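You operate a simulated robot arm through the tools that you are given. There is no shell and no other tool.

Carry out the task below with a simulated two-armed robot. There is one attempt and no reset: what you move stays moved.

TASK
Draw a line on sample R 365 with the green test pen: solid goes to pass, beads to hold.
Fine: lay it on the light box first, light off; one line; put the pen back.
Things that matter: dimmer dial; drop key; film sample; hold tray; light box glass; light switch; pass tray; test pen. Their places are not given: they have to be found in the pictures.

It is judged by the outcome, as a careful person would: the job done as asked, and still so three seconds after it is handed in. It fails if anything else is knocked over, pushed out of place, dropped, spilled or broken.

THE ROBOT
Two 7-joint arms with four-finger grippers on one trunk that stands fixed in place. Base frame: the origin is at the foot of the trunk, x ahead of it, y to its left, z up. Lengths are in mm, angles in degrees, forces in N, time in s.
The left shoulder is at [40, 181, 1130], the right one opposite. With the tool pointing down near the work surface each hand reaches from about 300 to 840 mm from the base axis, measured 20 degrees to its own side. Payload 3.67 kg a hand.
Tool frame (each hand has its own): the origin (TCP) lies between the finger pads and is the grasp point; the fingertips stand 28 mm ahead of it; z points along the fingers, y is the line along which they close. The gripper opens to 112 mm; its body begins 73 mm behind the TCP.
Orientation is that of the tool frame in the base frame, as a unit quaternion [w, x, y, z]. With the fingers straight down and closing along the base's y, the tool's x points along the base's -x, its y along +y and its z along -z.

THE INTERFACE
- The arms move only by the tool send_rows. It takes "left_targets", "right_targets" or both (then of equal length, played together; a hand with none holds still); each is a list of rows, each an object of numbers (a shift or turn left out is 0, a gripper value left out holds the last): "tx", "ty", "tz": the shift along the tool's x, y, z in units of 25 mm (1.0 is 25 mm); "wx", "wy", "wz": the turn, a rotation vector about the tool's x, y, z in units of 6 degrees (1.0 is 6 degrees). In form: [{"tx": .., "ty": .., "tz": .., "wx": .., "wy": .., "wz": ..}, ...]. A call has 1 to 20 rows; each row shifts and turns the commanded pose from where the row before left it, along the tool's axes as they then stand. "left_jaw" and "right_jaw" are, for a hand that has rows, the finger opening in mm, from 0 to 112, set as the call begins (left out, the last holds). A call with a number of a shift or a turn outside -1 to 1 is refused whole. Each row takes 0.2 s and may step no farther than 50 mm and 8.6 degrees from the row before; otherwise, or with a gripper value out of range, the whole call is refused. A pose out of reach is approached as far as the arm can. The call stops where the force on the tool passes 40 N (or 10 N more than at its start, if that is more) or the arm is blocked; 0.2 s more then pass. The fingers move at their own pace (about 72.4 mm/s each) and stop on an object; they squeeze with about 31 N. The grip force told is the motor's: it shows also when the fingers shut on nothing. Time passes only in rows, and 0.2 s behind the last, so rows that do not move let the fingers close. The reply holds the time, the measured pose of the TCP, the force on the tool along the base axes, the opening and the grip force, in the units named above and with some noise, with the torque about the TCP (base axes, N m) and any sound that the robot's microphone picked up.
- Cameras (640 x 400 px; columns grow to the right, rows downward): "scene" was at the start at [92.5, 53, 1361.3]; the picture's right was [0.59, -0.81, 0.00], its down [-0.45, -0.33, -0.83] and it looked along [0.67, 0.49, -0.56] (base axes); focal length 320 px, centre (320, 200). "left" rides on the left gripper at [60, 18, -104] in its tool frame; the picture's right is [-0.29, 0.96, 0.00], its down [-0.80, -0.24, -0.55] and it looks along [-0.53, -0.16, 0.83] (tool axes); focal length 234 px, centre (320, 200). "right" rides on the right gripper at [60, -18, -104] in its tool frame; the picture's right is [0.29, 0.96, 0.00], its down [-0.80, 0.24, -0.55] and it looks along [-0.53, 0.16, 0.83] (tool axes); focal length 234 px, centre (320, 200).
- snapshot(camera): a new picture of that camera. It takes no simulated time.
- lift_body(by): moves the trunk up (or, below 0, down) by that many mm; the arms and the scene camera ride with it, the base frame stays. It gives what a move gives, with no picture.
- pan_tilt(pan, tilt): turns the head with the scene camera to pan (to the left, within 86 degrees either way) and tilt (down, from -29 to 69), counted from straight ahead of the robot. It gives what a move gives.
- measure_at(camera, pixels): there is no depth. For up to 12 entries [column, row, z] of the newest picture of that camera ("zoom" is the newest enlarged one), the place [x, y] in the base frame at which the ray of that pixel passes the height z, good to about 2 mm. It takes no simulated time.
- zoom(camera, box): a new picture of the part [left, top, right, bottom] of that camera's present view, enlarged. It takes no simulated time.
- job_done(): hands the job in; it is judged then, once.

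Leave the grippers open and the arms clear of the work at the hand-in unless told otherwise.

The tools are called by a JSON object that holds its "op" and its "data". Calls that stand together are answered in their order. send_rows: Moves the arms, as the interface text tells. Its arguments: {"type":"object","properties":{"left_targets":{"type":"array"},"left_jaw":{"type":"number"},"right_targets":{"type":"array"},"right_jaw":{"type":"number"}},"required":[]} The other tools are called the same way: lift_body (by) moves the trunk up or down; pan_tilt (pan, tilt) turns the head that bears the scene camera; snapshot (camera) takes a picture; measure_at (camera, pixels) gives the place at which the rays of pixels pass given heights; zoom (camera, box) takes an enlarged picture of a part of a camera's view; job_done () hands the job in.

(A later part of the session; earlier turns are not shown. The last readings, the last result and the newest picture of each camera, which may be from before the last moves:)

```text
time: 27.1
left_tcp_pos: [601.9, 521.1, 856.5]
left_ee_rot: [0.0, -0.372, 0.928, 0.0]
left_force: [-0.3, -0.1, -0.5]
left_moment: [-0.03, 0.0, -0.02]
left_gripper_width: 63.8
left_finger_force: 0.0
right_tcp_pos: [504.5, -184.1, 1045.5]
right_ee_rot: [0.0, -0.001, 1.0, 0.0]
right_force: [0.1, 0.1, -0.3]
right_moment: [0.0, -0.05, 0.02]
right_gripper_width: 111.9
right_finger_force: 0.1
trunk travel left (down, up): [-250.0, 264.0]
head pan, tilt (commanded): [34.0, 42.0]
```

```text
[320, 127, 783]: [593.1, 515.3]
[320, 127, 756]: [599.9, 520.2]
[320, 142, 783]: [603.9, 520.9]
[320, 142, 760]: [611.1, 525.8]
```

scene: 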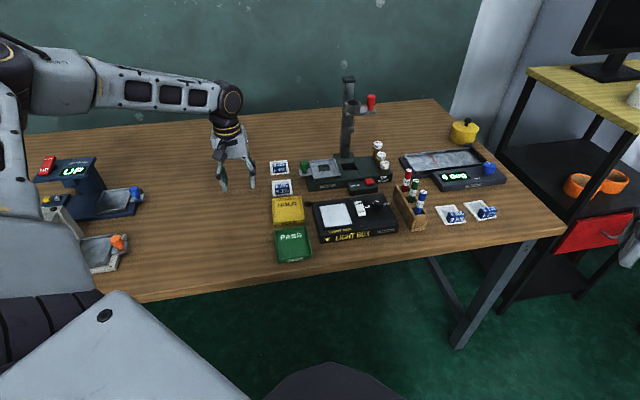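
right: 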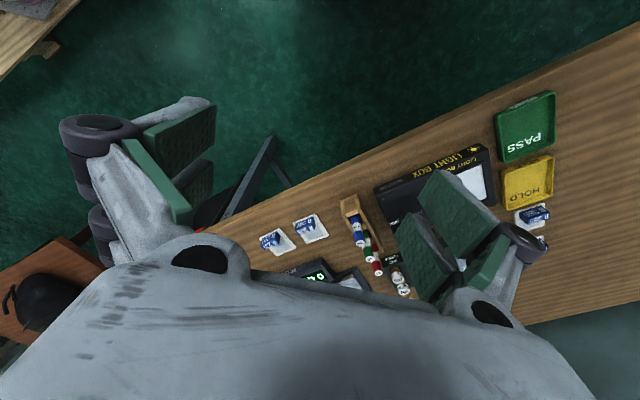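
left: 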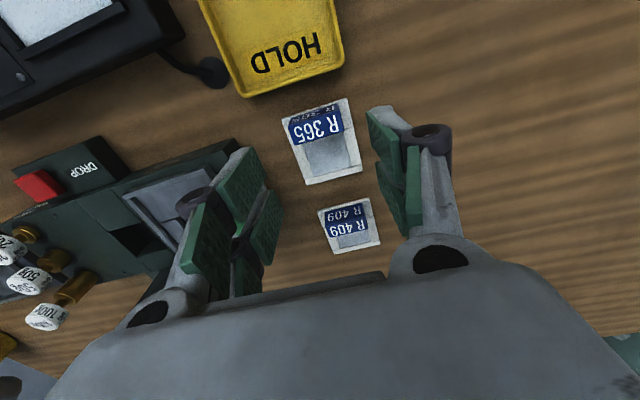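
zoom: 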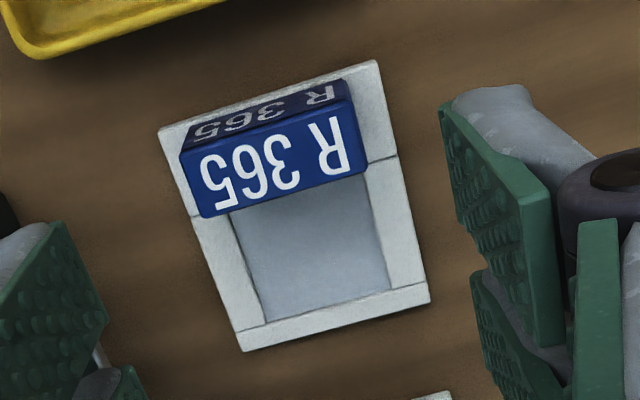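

The handle top centre measures about (596.5,514.7), a few mm nearer than my estimate. I zoom in closer to be sure of the handle's front and back edges.

{"op": "zoom", "data": {"camera": "left", "box": [280, 95, 350, 150]}}

{"op": "zoom", "data": {"camera": "scene", "box": [268, 175, 296, 199]}}

```text
7.27 times, centred on (315, 122) of left
```

zoom: 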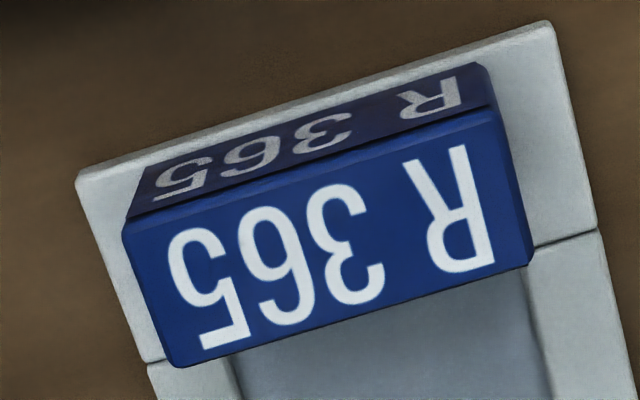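

```text
16.00 times, centred on (282, 187) of scene
```

zoom: 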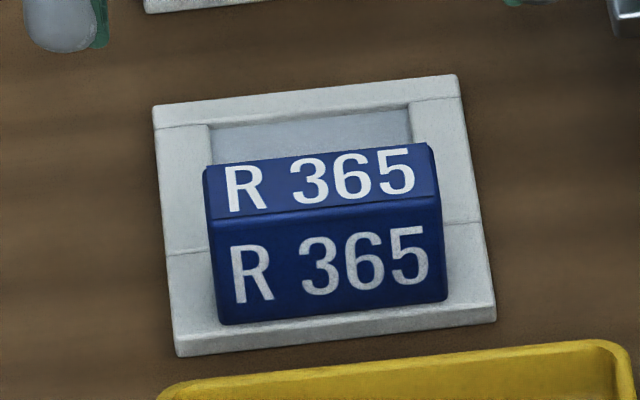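

The handle (about 40×16×23 mm, front 2.5 mm from the card's near edge) is centred at tool x≈+9, y≈0 – gripping there with the near finger pair keeps the fingers clear of the HOLD tray rim. I lower so the tips stay ~8 mm above the card (TCP z 795), then look.

{"op": "send_rows", "data": {"left_targets": [{"tz": 0.8}, {"tz": 0.8}, {"tz": 0.5}, {"tz": 0.36}]}}

{"op": "snapshot", "data": {"camera": "left"}}

{"op": "zoom", "data": {"camera": "scene", "box": [240, 150, 320, 215]}}

```text
time: 28.1
left_tcp_pos: [602.6, 520.1, 795.3]
left_ee_rot: [0.0, -0.371, 0.929, 0.0]
left_force: [0.2, -0.5, -0.1]
left_moment: [0.01, 0.03, 0.01]
left_gripper_width: 63.8
left_finger_force: 0.1
right_tcp_pos: [505.4, -184.9, 1045.3]
right_ee_rot: [0.0, 0.0, 1.0, 0.0]
right_force: [-0.5, -0.2, 0.6]
right_moment: [0.01, 0.01, 0.02]
right_gripper_width: 111.9
right_finger_force: 0.0
trunk travel left (down, up): [-250.0, 264.0]
head pan, tilt (commanded): [34.0, 42.0]
```

```text
taken
```

left: 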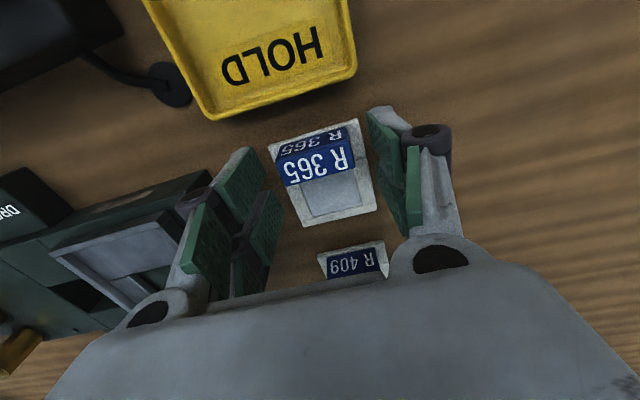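

```text
6.15 times, centred on (280, 182) of scene
```

zoom: 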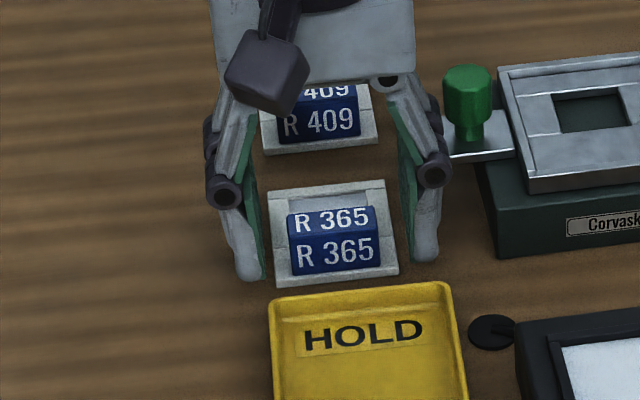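

The handle sits between the near pads (centre about x +6, y +2 in the tool frame), with the tips above the frame and clear of the tray. I close on it.

{"op": "send_rows", "data": {"left_targets": [{}, {}, {}, {}], "left_jaw": 30}}

{"op": "snapshot", "data": {"camera": "left"}}

```text
time: 29.1
left_tcp_pos: [603.0, 520.2, 794.7]
left_ee_rot: [0.001, -0.371, 0.929, 0.0]
left_force: [-0.5, 0.2, 0.5]
left_moment: [-0.01, -0.02, 0.01]
left_gripper_width: 38.9
left_finger_force: 31.2
right_tcp_pos: [503.6, -183.9, 1045.9]
right_ee_rot: [0.001, 0.001, 1.0, 0.0]
right_force: [0.0, 0.1, -0.4]
right_moment: [-0.03, -0.01, 0.04]
right_gripper_width: 112.1
right_finger_force: 0.0
trunk travel left (down, up): [-250.0, 264.0]
head pan, tilt (commanded): [34.0, 42.0]
```

```text
taken
```

left: 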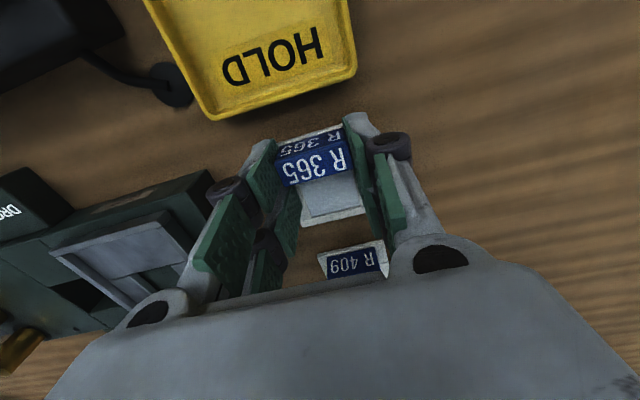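

Gripped: opening 38.9 mm at 31 N. I lift it 75 mm and carry it over the HOLD tray towards the light box glass (roughly centre (590,338)), staying high.

{"op": "send_rows", "data": {"left_targets": [{"tz": -0.4}, {"tz": -0.6}, {"tz": -1}, {"tz": -1}]}}

{"op": "send_rows", "data": {"left_targets": [{"tx": 0.877, "ty": -0.703}, {"tx": 0.877, "ty": -0.703}, {"tx": 0.877, "ty": -0.703}, {"tx": 0.877, "ty": -0.703}, {"tx": 0.877, "ty": -0.703}, {"tx": 0.877, "ty": -0.703}, {"tx": 0.877, "ty": -0.703}, {}]}}

{"op": "snapshot", "data": {"camera": "left"}}

{"op": "zoom", "data": {"camera": "scene", "box": [290, 130, 410, 250]}}

```text
time: 30.1
left_tcp_pos: [600.7, 519.1, 871.9]
left_ee_rot: [0.0, -0.37, 0.929, 0.0]
left_force: [-0.4, -0.8, -0.4]
left_moment: [-0.02, -0.03, 0.02]
left_gripper_width: 38.9
left_finger_force: 30.8
right_tcp_pos: [505.0, -184.7, 1045.8]
right_ee_rot: [-0.001, 0.0, 1.0, 0.001]
right_force: [-0.4, 0.2, -0.5]
right_moment: [0.01, -0.03, 0.01]
right_gripper_width: 112.0
right_finger_force: 0.0
trunk travel left (down, up): [-250.0, 264.0]
head pan, tilt (commanded): [34.0, 42.0]
```

```text
time: 31.9
left_tcp_pos: [573.5, 325.1, 871.0]
left_ee_rot: [0.0, -0.372, 0.928, 0.0]
left_force: [0.8, -0.6, 0.0]
left_moment: [0.0, -0.02, -0.01]
left_gripper_width: 38.9
left_finger_force: 31.0
right_tcp_pos: [504.4, -185.6, 1046.2]
right_ee_rot: [0.0, -0.001, 1.0, 0.0]
right_force: [0.1, -0.3, 0.7]
right_moment: [-0.02, 0.02, 0.03]
right_gripper_width: 111.8
right_finger_force: 0.0
trunk travel left (down, up): [-250.0, 264.0]
head pan, tilt (commanded): [34.0, 42.0]
```

```text
taken
```

left: 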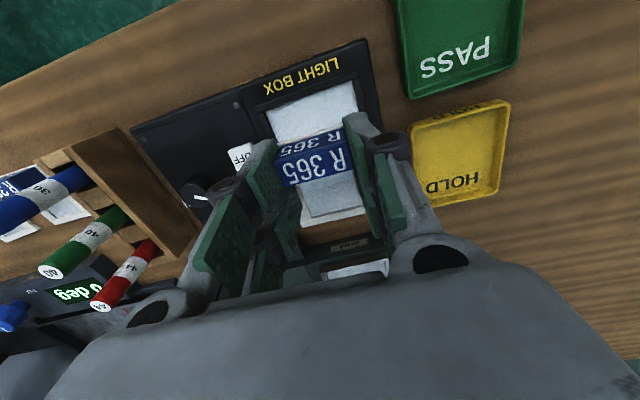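

```text
3.33 times, centred on (350, 190) of scene
```

zoom: 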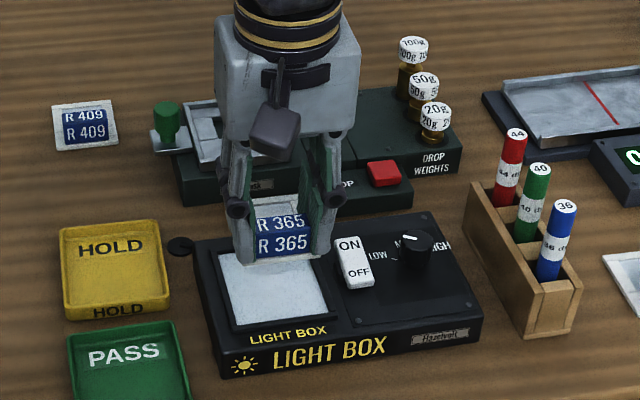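

The card hangs over the light box. I zoom the left view to measure the glass edges relative to the card.

{"op": "zoom", "data": {"camera": "left", "box": [245, 60, 405, 220]}}

{"op": "zoom", "data": {"camera": "scene", "box": [300, 185, 370, 245]}}

```text
2.50 times, centred on (325, 140) of left
```

zoom: 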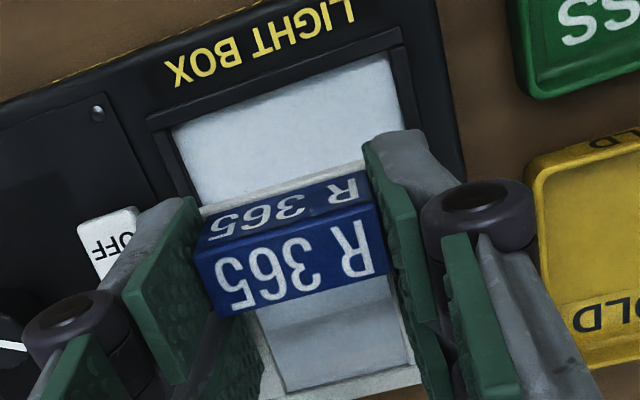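

```text
6.67 times, centred on (335, 215) of scene
```

zoom: 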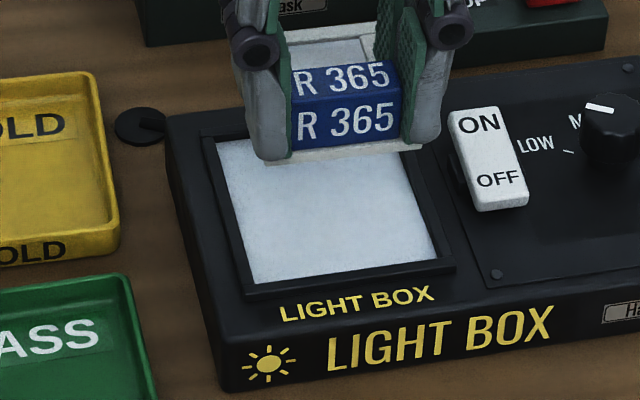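

I measure the near glass corners with both cameras at several heights to fix the glass height and place.

{"op": "measure_at", "data": {"camera": "left", "pixels": [[266.2, 112, 770], [266.2, 112, 790], [350.2, 82, 770], [350.2, 82, 790]]}}

{"op": "measure_at", "data": {"camera": "scene", "pixels": [[352.7, 223.7, 770], [352.7, 223.7, 790], [324.95, 227.3, 770], [324.95, 227.3, 790], [319.25, 206.45, 770], [319.25, 206.45, 790]]}}

```text
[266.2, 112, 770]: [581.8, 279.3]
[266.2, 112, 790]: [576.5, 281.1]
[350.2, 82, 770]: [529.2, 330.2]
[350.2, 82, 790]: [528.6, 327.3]
```

```text
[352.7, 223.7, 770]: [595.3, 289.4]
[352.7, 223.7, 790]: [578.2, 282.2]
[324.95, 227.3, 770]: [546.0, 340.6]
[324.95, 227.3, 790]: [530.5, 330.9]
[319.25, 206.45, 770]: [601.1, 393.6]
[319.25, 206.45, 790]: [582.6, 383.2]
```

The glass lies at z ≈ 793, about 68×76 mm, centred near (578.5,331), axis ≈45.4°. The card is 56×70 mm. I shift 10 mm toward the robot, turn 1.8° and lower to about 10 mm above the glass, then check.

{"op": "send_rows", "data": {"left_targets": [{"tx": 0.41, "ty": 0.04, "wz": -0.3}, {"tz": 0.5}, {"tz": 0.5}, {"tz": 0.16}, {}]}}

{"op": "zoom", "data": {"camera": "left", "box": [245, 60, 405, 220]}}

{"op": "zoom", "data": {"camera": "scene", "box": [300, 185, 370, 245]}}

```text
time: 33.1
left_tcp_pos: [565.0, 318.7, 841.9]
left_ee_rot: [0.0, -0.386, 0.923, -0.001]
left_force: [-0.4, -0.6, 0.1]
left_moment: [-0.01, -0.01, 0.0]
left_gripper_width: 38.7
left_finger_force: 31.4
right_tcp_pos: [505.3, -184.4, 1045.2]
right_ee_rot: [0.0, 0.0, 1.0, 0.0]
right_force: [0.5, 0.1, 0.1]
right_moment: [0.01, 0.01, -0.02]
right_gripper_width: 111.9
right_finger_force: 0.1
trunk travel left (down, up): [-250.0, 264.0]
head pan, tilt (commanded): [34.0, 42.0]
```

```text
2.50 times, centred on (325, 140) of left
```

zoom: 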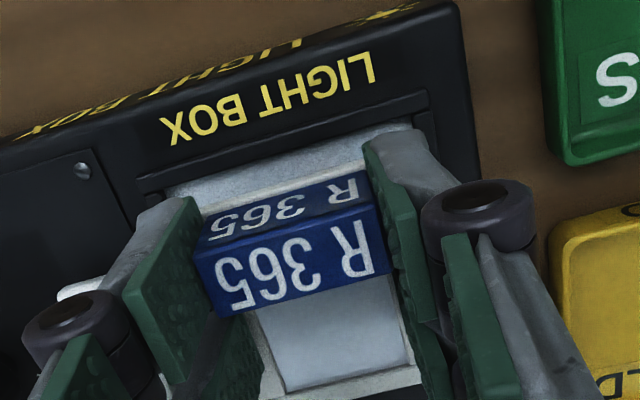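

```text
6.67 times, centred on (335, 215) of scene
```

zoom: 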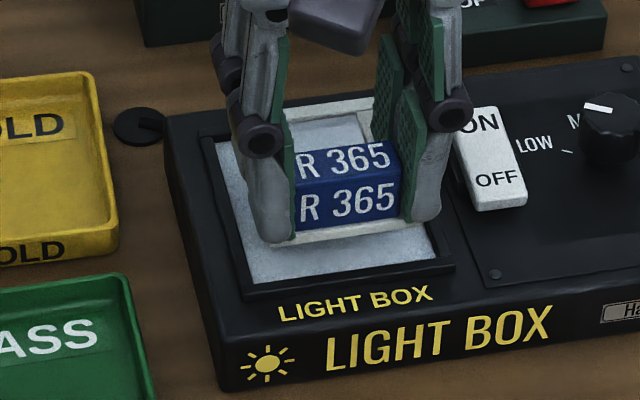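

The card's near edge measures about 3 mm inside the glass's near edge. I zoom in more to check the angle between the card and the bezel.

{"op": "zoom", "data": {"camera": "left", "box": [255, 90, 365, 170]}}

{"op": "zoom", "data": {"camera": "scene", "box": [310, 195, 360, 235]}}

```text
5.00 times, centred on (310, 130) of left
```

zoom: 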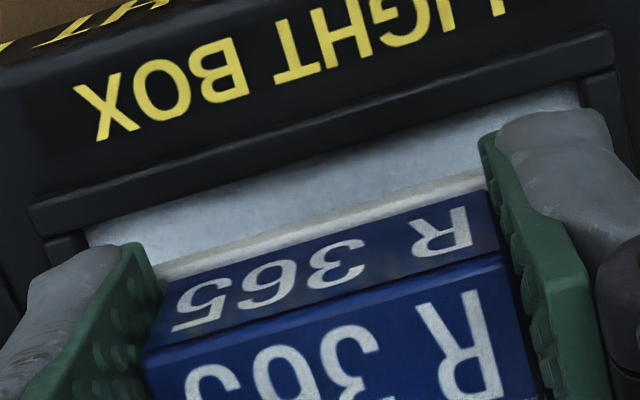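

```text
10.00 times, centred on (335, 215) of scene
```

zoom: 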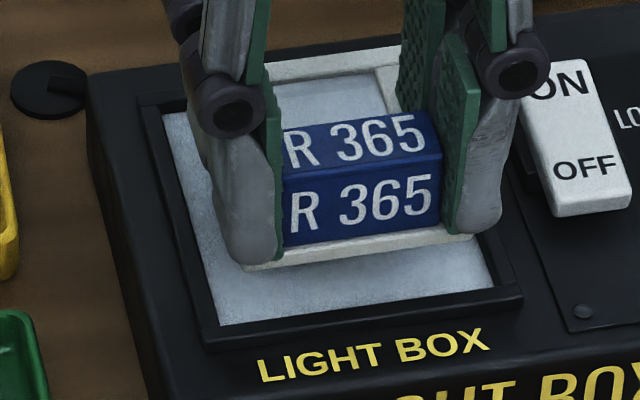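

Card and bezel are parallel within 1° and the margins are about 3 mm (near) and 5 mm (sides). I lower in small steps, watching the force.

{"op": "send_rows", "data": {"left_targets": [{"tz": 0.06}, {"tz": 0.06}, {"tz": 0.06}, {"tz": 0.06}, {"tz": 0.06}]}}

{"op": "send_rows", "data": {"left_targets": [{"tz": 0.05}, {"tz": 0.05}]}}

```text
time: 34.3
left_tcp_pos: [565.5, 318.1, 834.3]
left_ee_rot: [0.0, -0.385, 0.923, 0.0]
left_force: [0.9, -0.2, -0.8]
left_moment: [-0.01, -0.05, 0.01]
left_gripper_width: 39.0
left_finger_force: 31.4
right_tcp_pos: [503.6, -185.4, 1046.4]
right_ee_rot: [0.0, 0.0, 1.0, 0.001]
right_force: [0.0, 1.2, -0.7]
right_moment: [-0.02, -0.03, 0.0]
right_gripper_width: 112.0
right_finger_force: 0.1
trunk travel left (down, up): [-250.0, 264.0]
head pan, tilt (commanded): [34.0, 42.0]
```

```text
time: 34.9
left_tcp_pos: [566.1, 318.0, 832.8]
left_ee_rot: [0.001, -0.384, 0.923, 0.0]
left_force: [-0.6, -1.2, 0.0]
left_moment: [-0.02, 0.01, 0.03]
left_gripper_width: 38.7
left_finger_force: 30.7
right_tcp_pos: [504.9, -185.2, 1044.9]
right_ee_rot: [0.0, 0.0, 1.0, -0.001]
right_force: [0.0, 0.4, -1.3]
right_moment: [0.01, -0.02, 0.02]
right_gripper_width: 112.3
right_finger_force: 0.1
trunk travel left (down, up): [-250.0, 264.0]
head pan, tilt (commanded): [34.0, 42.0]
```

No contact yet at TCP z 832.8. I go on in 1.25 mm steps.

{"op": "send_rows", "data": {"left_targets": [{"tz": 0.05}]}}

{"op": "send_rows", "data": {"left_targets": [{"tz": 0.05}]}}

{"op": "send_rows", "data": {"left_targets": [{"tz": 0.05}]}}

{"op": "zoom", "data": {"camera": "scene", "box": [310, 195, 360, 235]}}

```text
time: 35.3
left_tcp_pos: [566.3, 319.0, 831.0]
left_ee_rot: [0.0, -0.385, 0.923, 0.0]
left_force: [-0.1, 0.1, -1.3]
left_moment: [0.0, 0.01, 0.01]
left_gripper_width: 39.2
left_finger_force: 31.4
right_tcp_pos: [504.8, -185.9, 1044.8]
right_ee_rot: [-0.001, 0.0, 1.0, 0.0]
right_force: [0.1, 0.6, 0.2]
right_moment: [0.0, 0.03, 0.03]
right_gripper_width: 112.0
right_finger_force: 0.1
trunk travel left (down, up): [-250.0, 264.0]
head pan, tilt (commanded): [34.0, 42.0]
```

```text
time: 35.7
left_tcp_pos: [565.3, 317.9, 829.6]
left_ee_rot: [0.001, -0.385, 0.923, 0.0]
left_force: [-0.2, 0.3, -0.2]
left_moment: [0.0, 0.01, 0.0]
left_gripper_width: 38.6
left_finger_force: 30.9
right_tcp_pos: [504.4, -185.0, 1045.7]
right_ee_rot: [0.0, 0.0, 1.0, 0.0]
right_force: [0.4, -0.5, -0.9]
right_moment: [0.03, 0.0, 0.02]
right_gripper_width: 111.8
right_finger_force: 0.0
trunk travel left (down, up): [-250.0, 264.0]
head pan, tilt (commanded): [34.0, 42.0]
```

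```text
time: 36.1
left_tcp_pos: [567.0, 317.7, 829.3]
left_ee_rot: [0.0, -0.385, 0.923, 0.0]
left_force: [0.4, -0.4, -0.6]
left_moment: [-0.01, 0.0, -0.05]
left_gripper_width: 38.7
left_finger_force: 30.6
right_tcp_pos: [504.0, -185.0, 1045.0]
right_ee_rot: [0.0, 0.0, 1.0, 0.0]
right_force: [0.7, -0.4, -0.6]
right_moment: [0.01, 0.03, 0.01]
right_gripper_width: 112.1
right_finger_force: 0.1
trunk travel left (down, up): [-250.0, 264.0]
head pan, tilt (commanded): [34.0, 42.0]
```

```text
10.00 times, centred on (335, 215) of scene
```

zoom: 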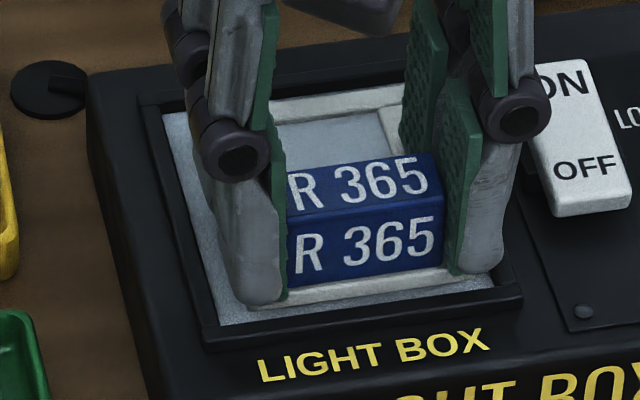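

Still no force; the card's near edge now appears close to the glass. I keep lowering step by step.

{"op": "send_rows", "data": {"left_targets": [{"tz": 0.05}]}}

{"op": "send_rows", "data": {"left_targets": [{"tz": 0.05}]}}

{"op": "send_rows", "data": {"left_targets": [{"tz": 0.05}]}}

{"op": "zoom", "data": {"camera": "scene", "box": [310, 195, 360, 235]}}

{"op": "zoom", "data": {"camera": "left", "box": [255, 90, 365, 170]}}

```text
time: 36.5
left_tcp_pos: [567.0, 317.7, 827.8]
left_ee_rot: [0.0, -0.385, 0.923, 0.0]
left_force: [0.9, -0.2, -0.3]
left_moment: [-0.01, 0.0, 0.04]
left_gripper_width: 38.9
left_finger_force: 31.1
right_tcp_pos: [505.2, -184.8, 1045.5]
right_ee_rot: [0.0, 0.001, 1.0, 0.0]
right_force: [-1.1, 0.0, 0.7]
right_moment: [0.01, -0.01, 0.01]
right_gripper_width: 112.2
right_finger_force: 0.1
trunk travel left (down, up): [-250.0, 264.0]
head pan, tilt (commanded): [34.0, 42.0]
```

```text
time: 36.9
left_tcp_pos: [566.0, 318.4, 826.6]
left_ee_rot: [0.0, -0.385, 0.923, 0.0]
left_force: [-0.6, -0.8, -0.8]
left_moment: [-0.01, 0.05, 0.0]
left_gripper_width: 38.5
left_finger_force: 30.9
right_tcp_pos: [505.3, -184.9, 1045.0]
right_ee_rot: [0.0, 0.0, 1.0, 0.0]
right_force: [0.3, -0.3, -1.0]
right_moment: [-0.02, 0.02, 0.0]
right_gripper_width: 111.9
right_finger_force: 0.0
trunk travel left (down, up): [-250.0, 264.0]
head pan, tilt (commanded): [34.0, 42.0]
```

```text
time: 37.3
left_tcp_pos: [566.8, 318.1, 825.5]
left_ee_rot: [0.0, -0.386, 0.923, 0.0]
left_force: [0.3, 0.1, 0.1]
left_moment: [0.02, -0.03, 0.01]
left_gripper_width: 38.5
left_finger_force: 31.5
right_tcp_pos: [504.1, -184.4, 1045.7]
right_ee_rot: [0.0, 0.0, 1.0, 0.0]
right_force: [-1.0, 0.5, 0.8]
right_moment: [-0.02, -0.01, -0.01]
right_gripper_width: 112.1
right_finger_force: 0.0
trunk travel left (down, up): [-250.0, 264.0]
head pan, tilt (commanded): [34.0, 42.0]
```

```text
10.00 times, centred on (335, 215) of scene
```

zoom: 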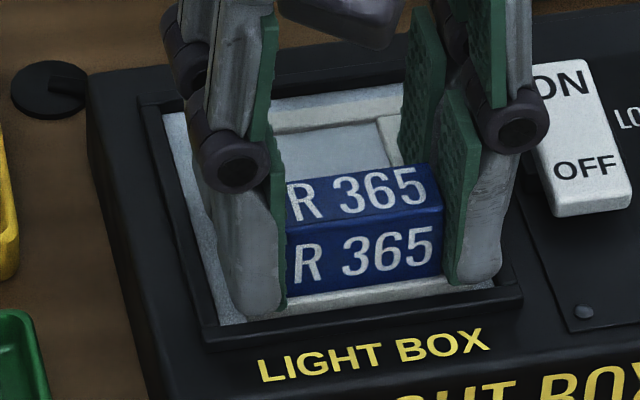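

```text
5.00 times, centred on (310, 130) of left
```

zoom: 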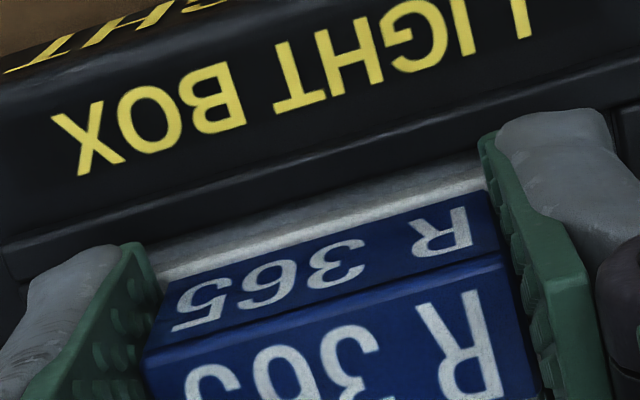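

There's still no contact at card bottom ≈ 787, so what I triangulated was the raised bezel lip (z ≈ 793) and the glass lies deeper. My near finger pads would overlap the near lip by ~3 mm, so I raise 7.5 mm, shift 5 mm outward (also centres the card better), and look again.

{"op": "send_rows", "data": {"left_targets": [{"tz": -0.3}, {"tx": -0.2}, {}]}}

{"op": "zoom", "data": {"camera": "left", "box": [245, 80, 405, 240]}}

{"op": "zoom", "data": {"camera": "scene", "box": [310, 190, 365, 235]}}

```text
time: 38.1
left_tcp_pos: [570.4, 322.2, 832.1]
left_ee_rot: [0.0, -0.385, 0.923, 0.0]
left_force: [-0.9, -1.5, -0.4]
left_moment: [-0.01, -0.01, 0.02]
left_gripper_width: 38.9
left_finger_force: 31.1
right_tcp_pos: [505.0, -184.6, 1045.3]
right_ee_rot: [0.0, 0.0, 1.0, 0.0]
right_force: [-0.4, 0.9, 0.7]
right_moment: [-0.03, -0.02, 0.0]
right_gripper_width: 111.9
right_finger_force: 0.0
trunk travel left (down, up): [-250.0, 264.0]
head pan, tilt (commanded): [34.0, 42.0]
```

```text
2.50 times, centred on (325, 160) of left
```

zoom: 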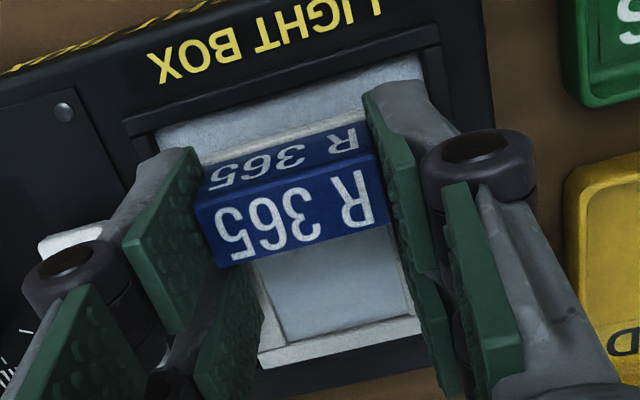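

```text
8.89 times, centred on (338, 212) of scene
```

zoom: 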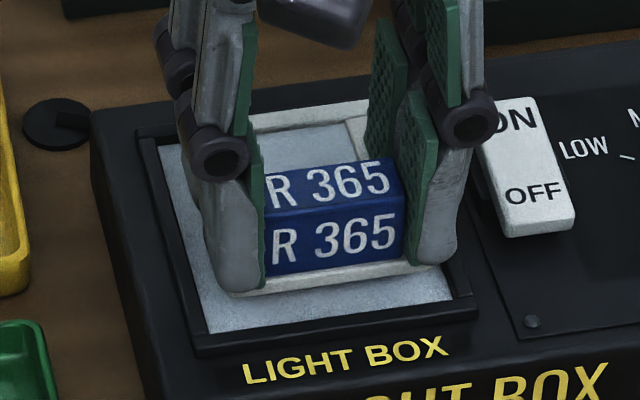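

I triangulate the box's top surface by the panel screw (scene (362,225.7), left (222.6,124.8)) and the letter X corner (scene (352.3,229.7), left (257,102.8)).

{"op": "measure_at", "data": {"camera": "left", "pixels": [[222.6, 124.8, 770], [222.6, 124.8, 800], [257, 102.8, 770], [257, 102.8, 800]]}}

{"op": "measure_at", "data": {"camera": "scene", "pixels": [[361.96, 225.7, 770], [361.96, 225.7, 800], [352.3, 229.7, 770], [352.3, 229.7, 800]]}}

{"op": "zoom", "data": {"camera": "scene", "box": [308, 215, 368, 258]}}

```text
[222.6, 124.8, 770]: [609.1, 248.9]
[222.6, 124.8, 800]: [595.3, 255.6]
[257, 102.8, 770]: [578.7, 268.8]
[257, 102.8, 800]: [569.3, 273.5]
```

```text
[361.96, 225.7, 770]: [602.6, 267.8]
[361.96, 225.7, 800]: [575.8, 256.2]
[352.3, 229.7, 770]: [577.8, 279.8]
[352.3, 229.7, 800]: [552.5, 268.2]
```

```text
9.30 times, centred on (338, 236) of scene
```

zoom: 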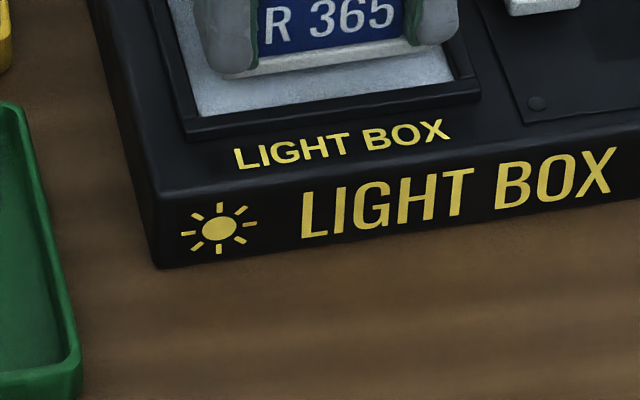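

The correspondences are rough; I measure directly in enlarged pictures instead. Newest zoom is the scene: screw at (537,104), X corner at (450,139), near bezel lip corners (195,118) and (453,83).

{"op": "measure_at", "data": {"camera": "zoom", "pixels": [[537, 104, 780], [537, 104, 800], [450, 139, 780], [450, 139, 800], [235, 168, 780], [235, 168, 800], [195, 118, 780], [195, 118, 800], [453, 83, 780], [453, 83, 800]]}}

{"op": "zoom", "data": {"camera": "left", "box": [200, 70, 360, 170]}}

```text
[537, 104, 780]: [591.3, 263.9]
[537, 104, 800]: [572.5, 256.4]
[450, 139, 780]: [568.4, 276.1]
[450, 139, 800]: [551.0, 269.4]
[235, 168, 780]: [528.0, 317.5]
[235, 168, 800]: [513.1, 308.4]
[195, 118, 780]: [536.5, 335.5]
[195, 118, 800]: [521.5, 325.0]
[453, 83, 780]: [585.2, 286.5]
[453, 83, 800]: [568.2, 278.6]
```

```text
4.00 times, centred on (280, 120) of left
```

zoom: 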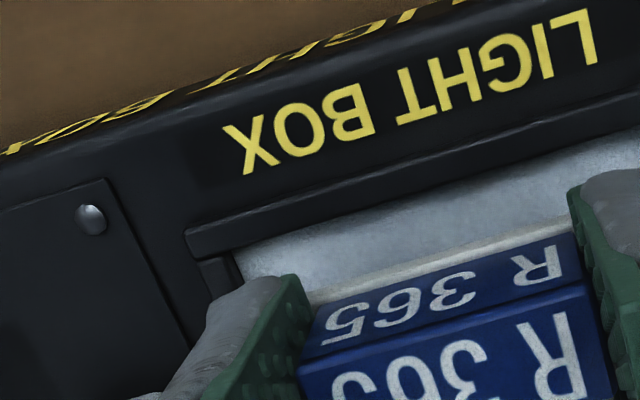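

Now the same points in the left enlarged picture: screw (91,219), X corner (226,129), L corner (588,12), lip corner (237,250).

{"op": "measure_at", "data": {"camera": "zoom", "pixels": [[91, 219, 780], [91, 219, 800], [226, 129, 780], [226, 129, 800], [588, 12, 780], [588, 12, 800], [237, 250, 780], [237, 250, 800], [320, 222, 780], [320, 222, 800]]}}

```text
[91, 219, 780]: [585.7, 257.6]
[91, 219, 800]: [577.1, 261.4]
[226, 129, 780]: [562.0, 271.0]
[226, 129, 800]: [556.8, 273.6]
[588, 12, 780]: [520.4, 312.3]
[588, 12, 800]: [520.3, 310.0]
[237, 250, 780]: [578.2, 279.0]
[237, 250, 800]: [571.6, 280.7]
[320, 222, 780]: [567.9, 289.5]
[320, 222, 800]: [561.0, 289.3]
```

Both cameras' triangulation runs several mm high here (as it did for the table: 764 vs the touched 756), so the real glass is near z 780–784. Tool-relative, the card now has ~6 mm near, ~4 mm far and ~7 mm side margins. I lower further and feel for contact.

{"op": "send_rows", "data": {"left_targets": [{"tz": 0.08}, {"tz": 0.08}, {"tz": 0.08}, {"tz": 0.05}]}}

{"op": "send_rows", "data": {"left_targets": [{"tz": 0.05}]}}

{"op": "send_rows", "data": {"left_targets": [{"tz": 0.05}]}}

{"op": "send_rows", "data": {"left_targets": [{"tz": 0.05}]}}

```text
time: 39.1
left_tcp_pos: [570.7, 322.4, 825.1]
left_ee_rot: [-0.001, -0.385, 0.923, 0.0]
left_force: [0.0, 0.1, -0.7]
left_moment: [0.0, 0.01, -0.01]
left_gripper_width: 39.0
left_finger_force: 30.7
right_tcp_pos: [504.1, -185.4, 1045.3]
right_ee_rot: [0.0, 0.0, 1.0, 0.0]
right_force: [-0.4, -0.4, 0.9]
right_moment: [0.02, 0.0, 0.01]
right_gripper_width: 112.1
right_finger_force: 0.1
trunk travel left (down, up): [-250.0, 264.0]
head pan, tilt (commanded): [34.0, 42.0]
```

```text
time: 39.5
left_tcp_pos: [569.8, 321.8, 825.5]
left_ee_rot: [0.001, -0.385, 0.923, 0.001]
left_force: [0.6, 3.0, 8.1]
left_moment: [0.13, 0.11, -0.02]
left_gripper_width: 38.8
left_finger_force: 31.2
right_tcp_pos: [503.9, -185.0, 1045.7]
right_ee_rot: [0.0, 0.001, 1.0, 0.0]
right_force: [0.3, 1.4, 0.2]
right_moment: [0.01, 0.01, 0.02]
right_gripper_width: 111.9
right_finger_force: 0.1
trunk travel left (down, up): [-250.0, 264.0]
head pan, tilt (commanded): [34.0, 42.0]
```

```text
time: 39.9
left_tcp_pos: [570.3, 321.7, 823.2]
left_ee_rot: [0.002, -0.386, 0.923, -0.001]
left_force: [0.0, 4.0, 17.3]
left_moment: [0.16, 0.1, -0.02]
left_gripper_width: 39.3
left_finger_force: 30.7
right_tcp_pos: [504.0, -185.6, 1045.0]
right_ee_rot: [0.0, 0.0, 1.0, -0.001]
right_force: [0.0, 0.3, 0.4]
right_moment: [0.04, 0.0, -0.02]
right_gripper_width: 112.1
right_finger_force: 0.1
trunk travel left (down, up): [-250.0, 264.0]
head pan, tilt (commanded): [34.0, 42.0]
```

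```text
time: 40.3
left_tcp_pos: [570.0, 322.9, 822.5]
left_ee_rot: [0.001, -0.385, 0.923, 0.0]
left_force: [-0.6, 5.4, 22.2]
left_moment: [0.02, 0.18, 0.03]
left_gripper_width: 38.7
left_finger_force: 30.9
right_tcp_pos: [502.7, -184.7, 1046.9]
right_ee_rot: [0.001, -0.001, 1.0, 0.0]
right_force: [1.0, -0.9, -0.2]
right_moment: [-0.01, -0.01, 0.02]
right_gripper_width: 111.7
right_finger_force: 0.1
trunk travel left (down, up): [-250.0, 264.0]
head pan, tilt (commanded): [34.0, 42.0]
```

Contact felt: 22 N upward at TCP z ≈ 823, with the contact centre under the card's handle side. I look whether the card lies flat inside the bezel.

{"op": "zoom", "data": {"camera": "scene", "box": [310, 195, 360, 235]}}

{"op": "zoom", "data": {"camera": "left", "box": [240, 100, 400, 240]}}

```text
10.00 times, centred on (335, 215) of scene
```

zoom: 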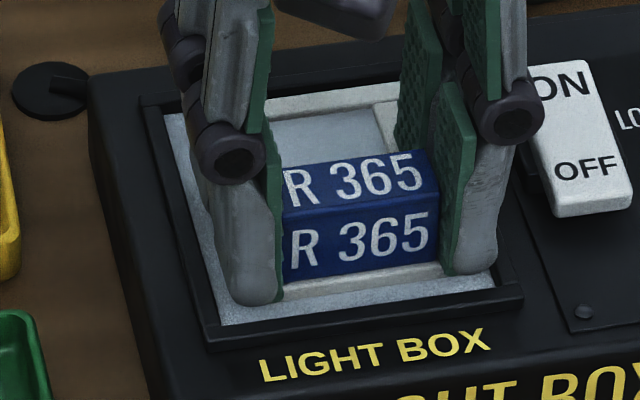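

```text
2.86 times, centred on (320, 170) of left
```

zoom: 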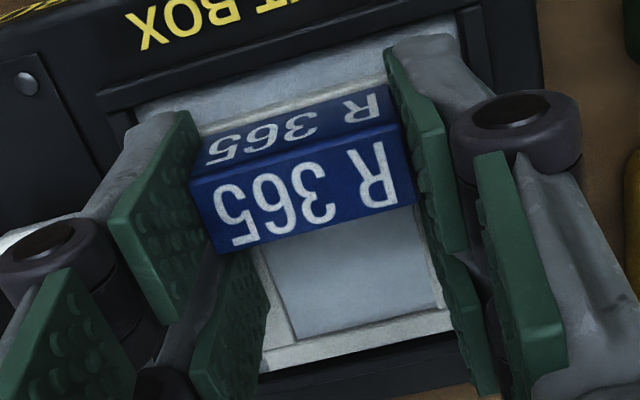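

The card lies inside the bezel with visible glass on the near and side margins. I relieve the press by 2 mm, then open to 56 mm and rise.

{"op": "send_rows", "data": {"left_targets": [{"tz": -0.08}, {}]}}

{"op": "send_rows", "data": {"left_targets": [{}, {}, {}], "left_jaw": 56}}

{"op": "zoom", "data": {"camera": "scene", "box": [310, 195, 360, 235]}}

```text
time: 40.9
left_tcp_pos: [569.1, 320.3, 823.9]
left_ee_rot: [0.0, -0.386, 0.923, 0.0]
left_force: [2.4, 1.3, 11.3]
left_moment: [-0.07, -0.07, -0.01]
left_gripper_width: 38.9
left_finger_force: 31.3
right_tcp_pos: [503.7, -185.0, 1046.0]
right_ee_rot: [0.0, 0.0, 1.0, 0.001]
right_force: [0.2, 0.2, 0.1]
right_moment: [0.0, -0.01, 0.02]
right_gripper_width: 112.0
right_finger_force: 0.1
trunk travel left (down, up): [-250.0, 264.0]
head pan, tilt (commanded): [34.0, 42.0]
```

```text
time: 41.7
left_tcp_pos: [570.1, 321.8, 823.4]
left_ee_rot: [0.0, -0.385, 0.923, 0.0]
left_force: [0.7, 0.0, 0.4]
left_moment: [0.02, 0.0, -0.04]
left_gripper_width: 56.0
left_finger_force: 0.1
right_tcp_pos: [505.2, -184.5, 1045.9]
right_ee_rot: [0.001, 0.0, 1.0, 0.0]
right_force: [-0.2, -0.6, 0.1]
right_moment: [-0.01, 0.0, -0.01]
right_gripper_width: 111.9
right_finger_force: 0.0
trunk travel left (down, up): [-250.0, 264.0]
head pan, tilt (commanded): [34.0, 42.0]
```

```text
10.00 times, centred on (335, 215) of scene
```

zoom: 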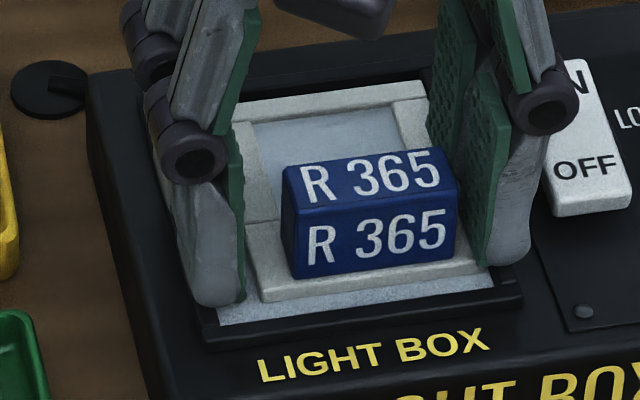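

Released; the card lies flat on the glass. I rise 100 mm and look from above.

{"op": "send_rows", "data": {"left_targets": [{"tz": -0.6}, {"tz": -0.8}, {"tz": -1}, {"tz": -1}, {"tz": -1}]}}

{"op": "snapshot", "data": {"camera": "left"}}

{"op": "zoom", "data": {"camera": "scene", "box": [305, 180, 405, 245]}}

```text
time: 42.9
left_tcp_pos: [568.7, 323.8, 933.9]
left_ee_rot: [0.0, -0.386, 0.923, 0.0]
left_force: [-0.3, -0.4, 0.1]
left_moment: [0.0, -0.01, 0.0]
left_gripper_width: 56.2
left_finger_force: 0.0
right_tcp_pos: [504.8, -183.4, 1045.8]
right_ee_rot: [0.0, 0.0, 1.0, 0.0]
right_force: [0.2, 0.8, -0.1]
right_moment: [-0.01, 0.0, -0.01]
right_gripper_width: 112.1
right_finger_force: 0.1
trunk travel left (down, up): [-250.0, 264.0]
head pan, tilt (commanded): [34.0, 42.0]
```

```text
taken
```

left: 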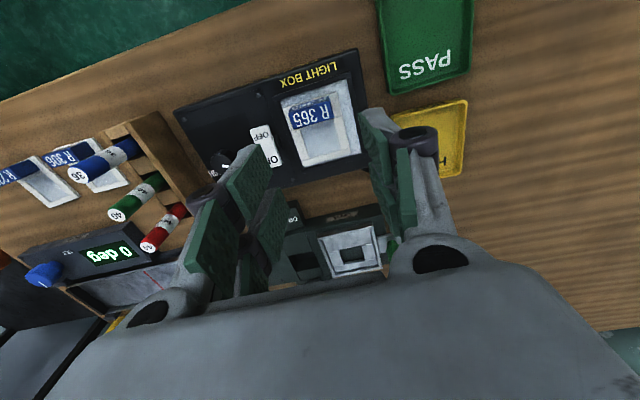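

```text
6.15 times, centred on (355, 212) of scene
```

zoom: 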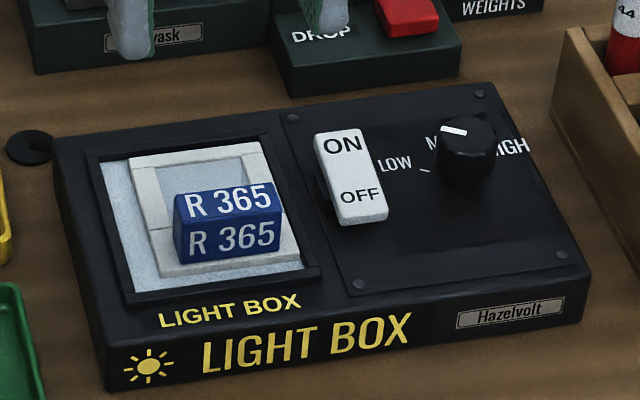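

The card lies within the bezel. I zoom in from above to measure the film window on it.

{"op": "zoom", "data": {"camera": "left", "box": [265, 75, 375, 175]}}

```text
4.00 times, centred on (320, 125) of left
```

zoom: 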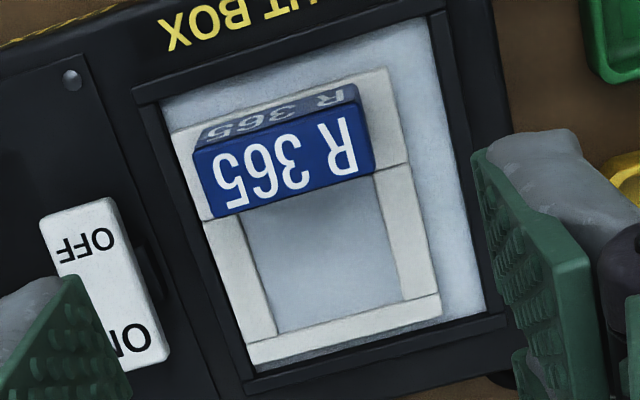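

I measure the film window's corners at z ≈ 788: (243,217), (378,175), (402,300), (277,335), and the card's corners.

{"op": "measure_at", "data": {"camera": "zoom", "pixels": [[243, 217, 788], [378, 175, 788], [402, 300, 788], [277, 335, 788], [173, 132, 789], [388, 70, 789], [441, 318, 789], [248, 365, 789], [330, 255, 788]]}}

```text
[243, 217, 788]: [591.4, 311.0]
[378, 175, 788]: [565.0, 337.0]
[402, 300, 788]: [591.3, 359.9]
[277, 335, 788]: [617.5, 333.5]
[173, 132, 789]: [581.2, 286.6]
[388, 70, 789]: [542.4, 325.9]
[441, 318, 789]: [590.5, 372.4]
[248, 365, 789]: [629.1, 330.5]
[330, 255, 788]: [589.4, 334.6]
```

The visible film is about 37×35 mm centred near (591,335). Next, the pen: I move the open hand over toward the rack at height to view the pens.

{"op": "send_rows", "data": {"left_targets": [{"tz": -0.8}, {"tx": 0.1375, "ty": -0.985}, {"tx": 0.1375, "ty": -0.985}, {"tx": 0.1375, "ty": -0.985}, {"tx": 0.1375, "ty": -0.985}, {"tx": 0.1375, "ty": -0.985}, {"tx": 0.1375, "ty": -0.985}, {"tx": 0.1375, "ty": -0.985}, {"tx": 0.1375, "ty": -0.985}, {}]}}

{"op": "snapshot", "data": {"camera": "left"}}

{"op": "snapshot", "data": {"camera": "scene"}}

```text
time: 45.1
left_tcp_pos: [651.2, 193.1, 960.1]
left_ee_rot: [0.0, -0.385, 0.923, -0.001]
left_force: [-0.2, 0.1, 0.8]
left_moment: [-0.01, 0.03, 0.0]
left_gripper_width: 55.7
left_finger_force: 0.1
left hand out of reach, approached as far as the arm can: row 7, 8, 9
right_tcp_pos: [505.7, -183.9, 1047.0]
right_ee_rot: [0.001, 0.0, 1.0, 0.0]
right_force: [-1.3, -1.0, -0.4]
right_moment: [-0.02, 0.0, -0.02]
right_gripper_width: 112.0
right_finger_force: 0.1
trunk travel left (down, up): [-250.0, 264.0]
head pan, tilt (commanded): [34.0, 42.0]
```

```text
taken
```

left: 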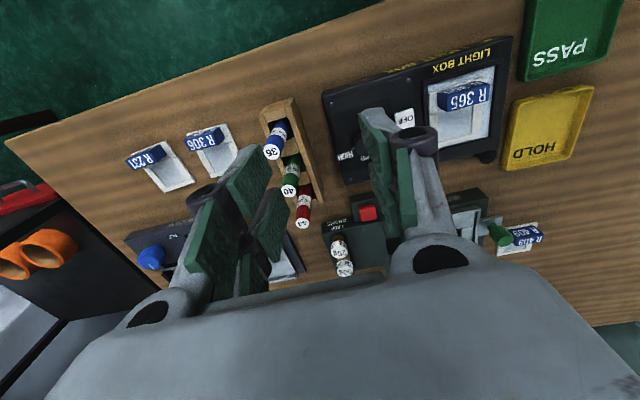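

```text
taken
```

scene: 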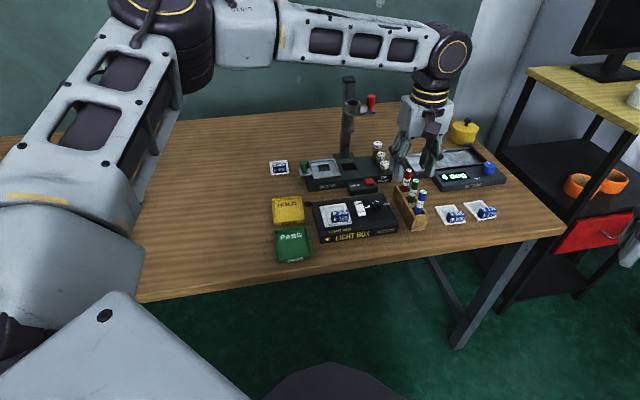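

The arm could not reach farther at this 45° wrist turn (it stopped at (651,193)). A smaller turn of ~22° still keeps the pads clear of the neighbouring pens, so I turn the hand back 23° and see where it stands.

{"op": "send_rows", "data": {"left_targets": [{"wz": 1}, {"wz": 1}, {"wz": 1}, {"wz": 0.8}, {}]}}

{"op": "snapshot", "data": {"camera": "left"}}

```text
time: 46.3
left_tcp_pos: [649.2, 193.5, 961.2]
left_ee_rot: [-0.001, -0.195, 0.981, -0.001]
left_force: [-0.3, -0.6, 0.1]
left_moment: [0.02, -0.01, 0.03]
left_gripper_width: 55.6
left_finger_force: 0.0
right_tcp_pos: [505.0, -184.5, 1045.9]
right_ee_rot: [0.0, 0.0, 1.0, 0.0]
right_force: [0.3, 0.1, 1.2]
right_moment: [-0.01, 0.02, -0.03]
right_gripper_width: 112.1
right_finger_force: 0.1
trunk travel left (down, up): [-250.0, 264.0]
head pan, tilt (commanded): [34.0, 42.0]
```

```text
taken
```

left: 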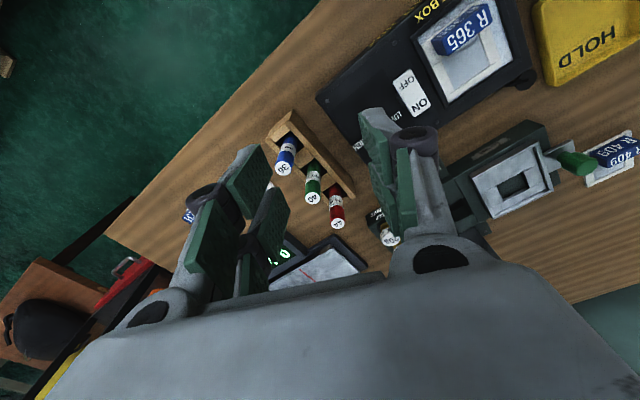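

Now the green pen's top (313,197) lies about 64 mm ahead and 27 mm to the right of the TCP in tool axes, i.e. near (719,193). I try moving over it at height.

{"op": "send_rows", "data": {"left_targets": [{"tx": -0.64, "ty": -0.27, "tz": 0.2}, {"tx": -0.64, "ty": -0.27, "tz": 0.2}, {"tx": -0.64, "ty": -0.27, "tz": 0.2}, {"tx": -0.64, "ty": -0.27, "tz": 0.2}, {}]}}

{"op": "snapshot", "data": {"camera": "left"}}

{"op": "zoom", "data": {"camera": "scene", "box": [370, 70, 480, 240]}}

```text
time: 47.5
left_tcp_pos: [669.6, 220.9, 953.0]
left_ee_rot: [0.001, -0.196, 0.981, -0.001]
left_force: [-0.2, -0.4, 0.5]
left_moment: [0.02, 0.01, -0.02]
left_gripper_width: 56.1
left_finger_force: 0.1
left hand out of reach, approached as far as the arm can: row 1, 2, 3, 4
right_tcp_pos: [504.6, -185.6, 1045.4]
right_ee_rot: [0.0, -0.001, 1.0, 0.0]
right_force: [-0.2, 0.0, 0.2]
right_moment: [0.0, 0.01, -0.02]
right_gripper_width: 112.0
right_finger_force: 0.1
trunk travel left (down, up): [-250.0, 264.0]
head pan, tilt (commanded): [34.0, 42.0]
```

```text
taken
```

left: 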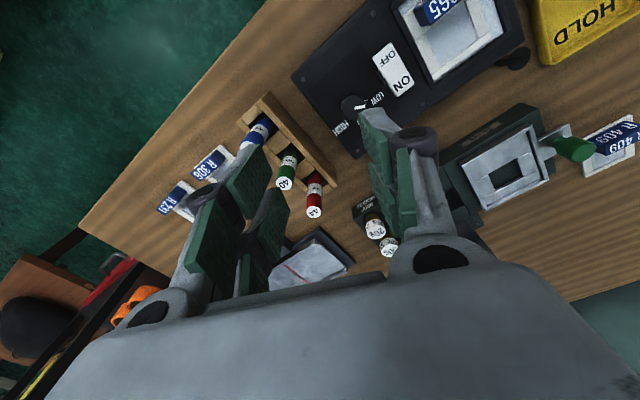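

```text
2.35 times, centred on (425, 155) of scene
```

zoom: 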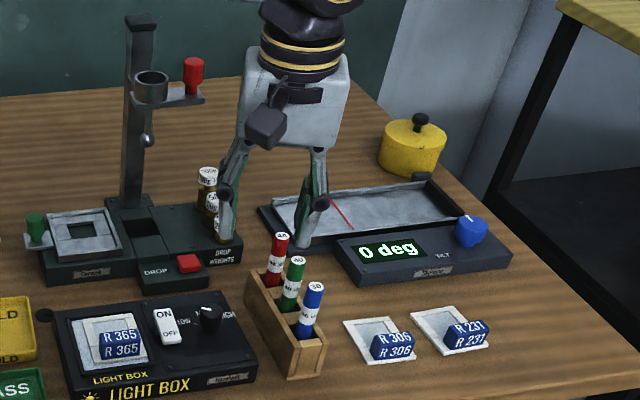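

This is a reach limit at this height (the wrist must bend too far when the hand is this high). Raising the trunk lets the arm come down more steeply, so I raise the trunk 120 mm; the hands ride up with it into free air.

{"op": "lift_body", "data": {"by": 120}}

{"op": "snapshot", "data": {"camera": "scene"}}

```text
time: 49.0
left_tcp_pos: [669.5, 222.1, 1070.1]
left_ee_rot: [0.001, -0.195, 0.981, 0.0]
left_force: [0.4, 0.2, 0.8]
left_moment: [0.01, 0.02, -0.01]
left_gripper_width: 56.1
left_finger_force: 0.1
right_tcp_pos: [504.5, -184.3, 1163.3]
right_ee_rot: [-0.001, 0.0, 1.0, 0.0]
right_force: [0.0, -0.5, -0.6]
right_moment: [0.0, 0.03, 0.01]
right_gripper_width: 112.1
right_finger_force: 0.0
trunk travel left (down, up): [-370.0, 144.0]
head pan, tilt (commanded): [34.0, 42.0]
```

```text
taken
```

scene: 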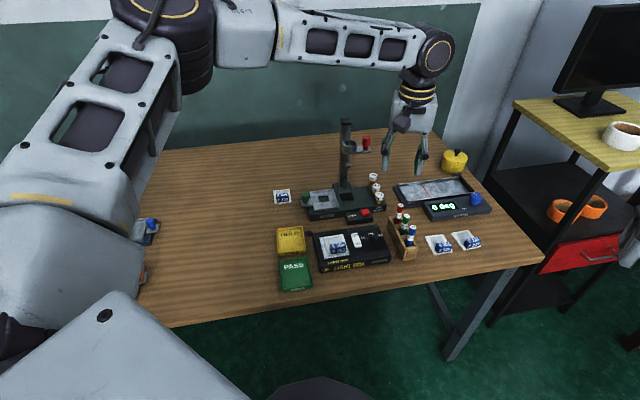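

I lower the hand straight down 120 mm and then move towards the pen again.

{"op": "send_rows", "data": {"left_targets": [{"tz": 0.96}, {"tz": 0.96}, {"tz": 0.96}, {"tz": 0.96}, {"tz": 0.96}]}}

{"op": "send_rows", "data": {"left_targets": [{"tx": -0.35, "ty": -0.45}, {"tx": -0.35, "ty": -0.45}, {"tx": -0.35, "ty": -0.45}, {"tx": -0.35, "ty": -0.45}, {}]}}

{"op": "snapshot", "data": {"camera": "left"}}

```text
time: 50.2
left_tcp_pos: [640.4, 238.3, 960.6]
left_ee_rot: [0.001, -0.196, 0.981, -0.001]
left_force: [-0.6, -0.1, -0.1]
left_moment: [0.03, -0.02, 0.02]
left_gripper_width: 56.1
left_finger_force: 0.0
left hand out of reach, approached as far as the arm can: row 1, 2, 3, 4, 5
right_tcp_pos: [505.4, -184.5, 1164.5]
right_ee_rot: [0.0, 0.0, 1.0, 0.0]
right_force: [0.8, -0.2, 0.6]
right_moment: [0.02, -0.04, 0.01]
right_gripper_width: 112.1
right_finger_force: 0.1
trunk travel left (down, up): [-370.0, 144.0]
head pan, tilt (commanded): [34.0, 42.0]
```

```text
time: 51.4
left_tcp_pos: [649.0, 236.4, 980.8]
left_ee_rot: [0.002, -0.195, 0.981, -0.001]
left_force: [0.1, -0.7, 0.0]
left_moment: [0.0, 0.02, -0.02]
left_gripper_width: 56.2
left_finger_force: 0.0
left hand out of reach, approached as far as the arm can: row 1, 2, 3, 4
right_tcp_pos: [504.9, -184.2, 1164.2]
right_ee_rot: [0.0, -0.001, 1.0, 0.0]
right_force: [0.0, 0.7, 0.5]
right_moment: [0.0, -0.05, 0.03]
right_gripper_width: 112.3
right_finger_force: 0.2
trunk travel left (down, up): [-370.0, 144.0]
head pan, tilt (commanded): [34.0, 42.0]
```

```text
taken
```

left: 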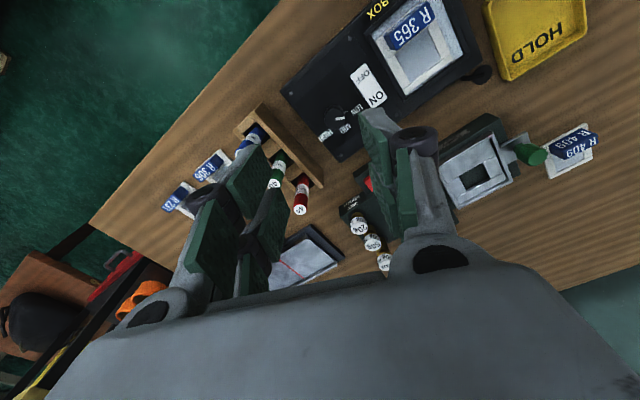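

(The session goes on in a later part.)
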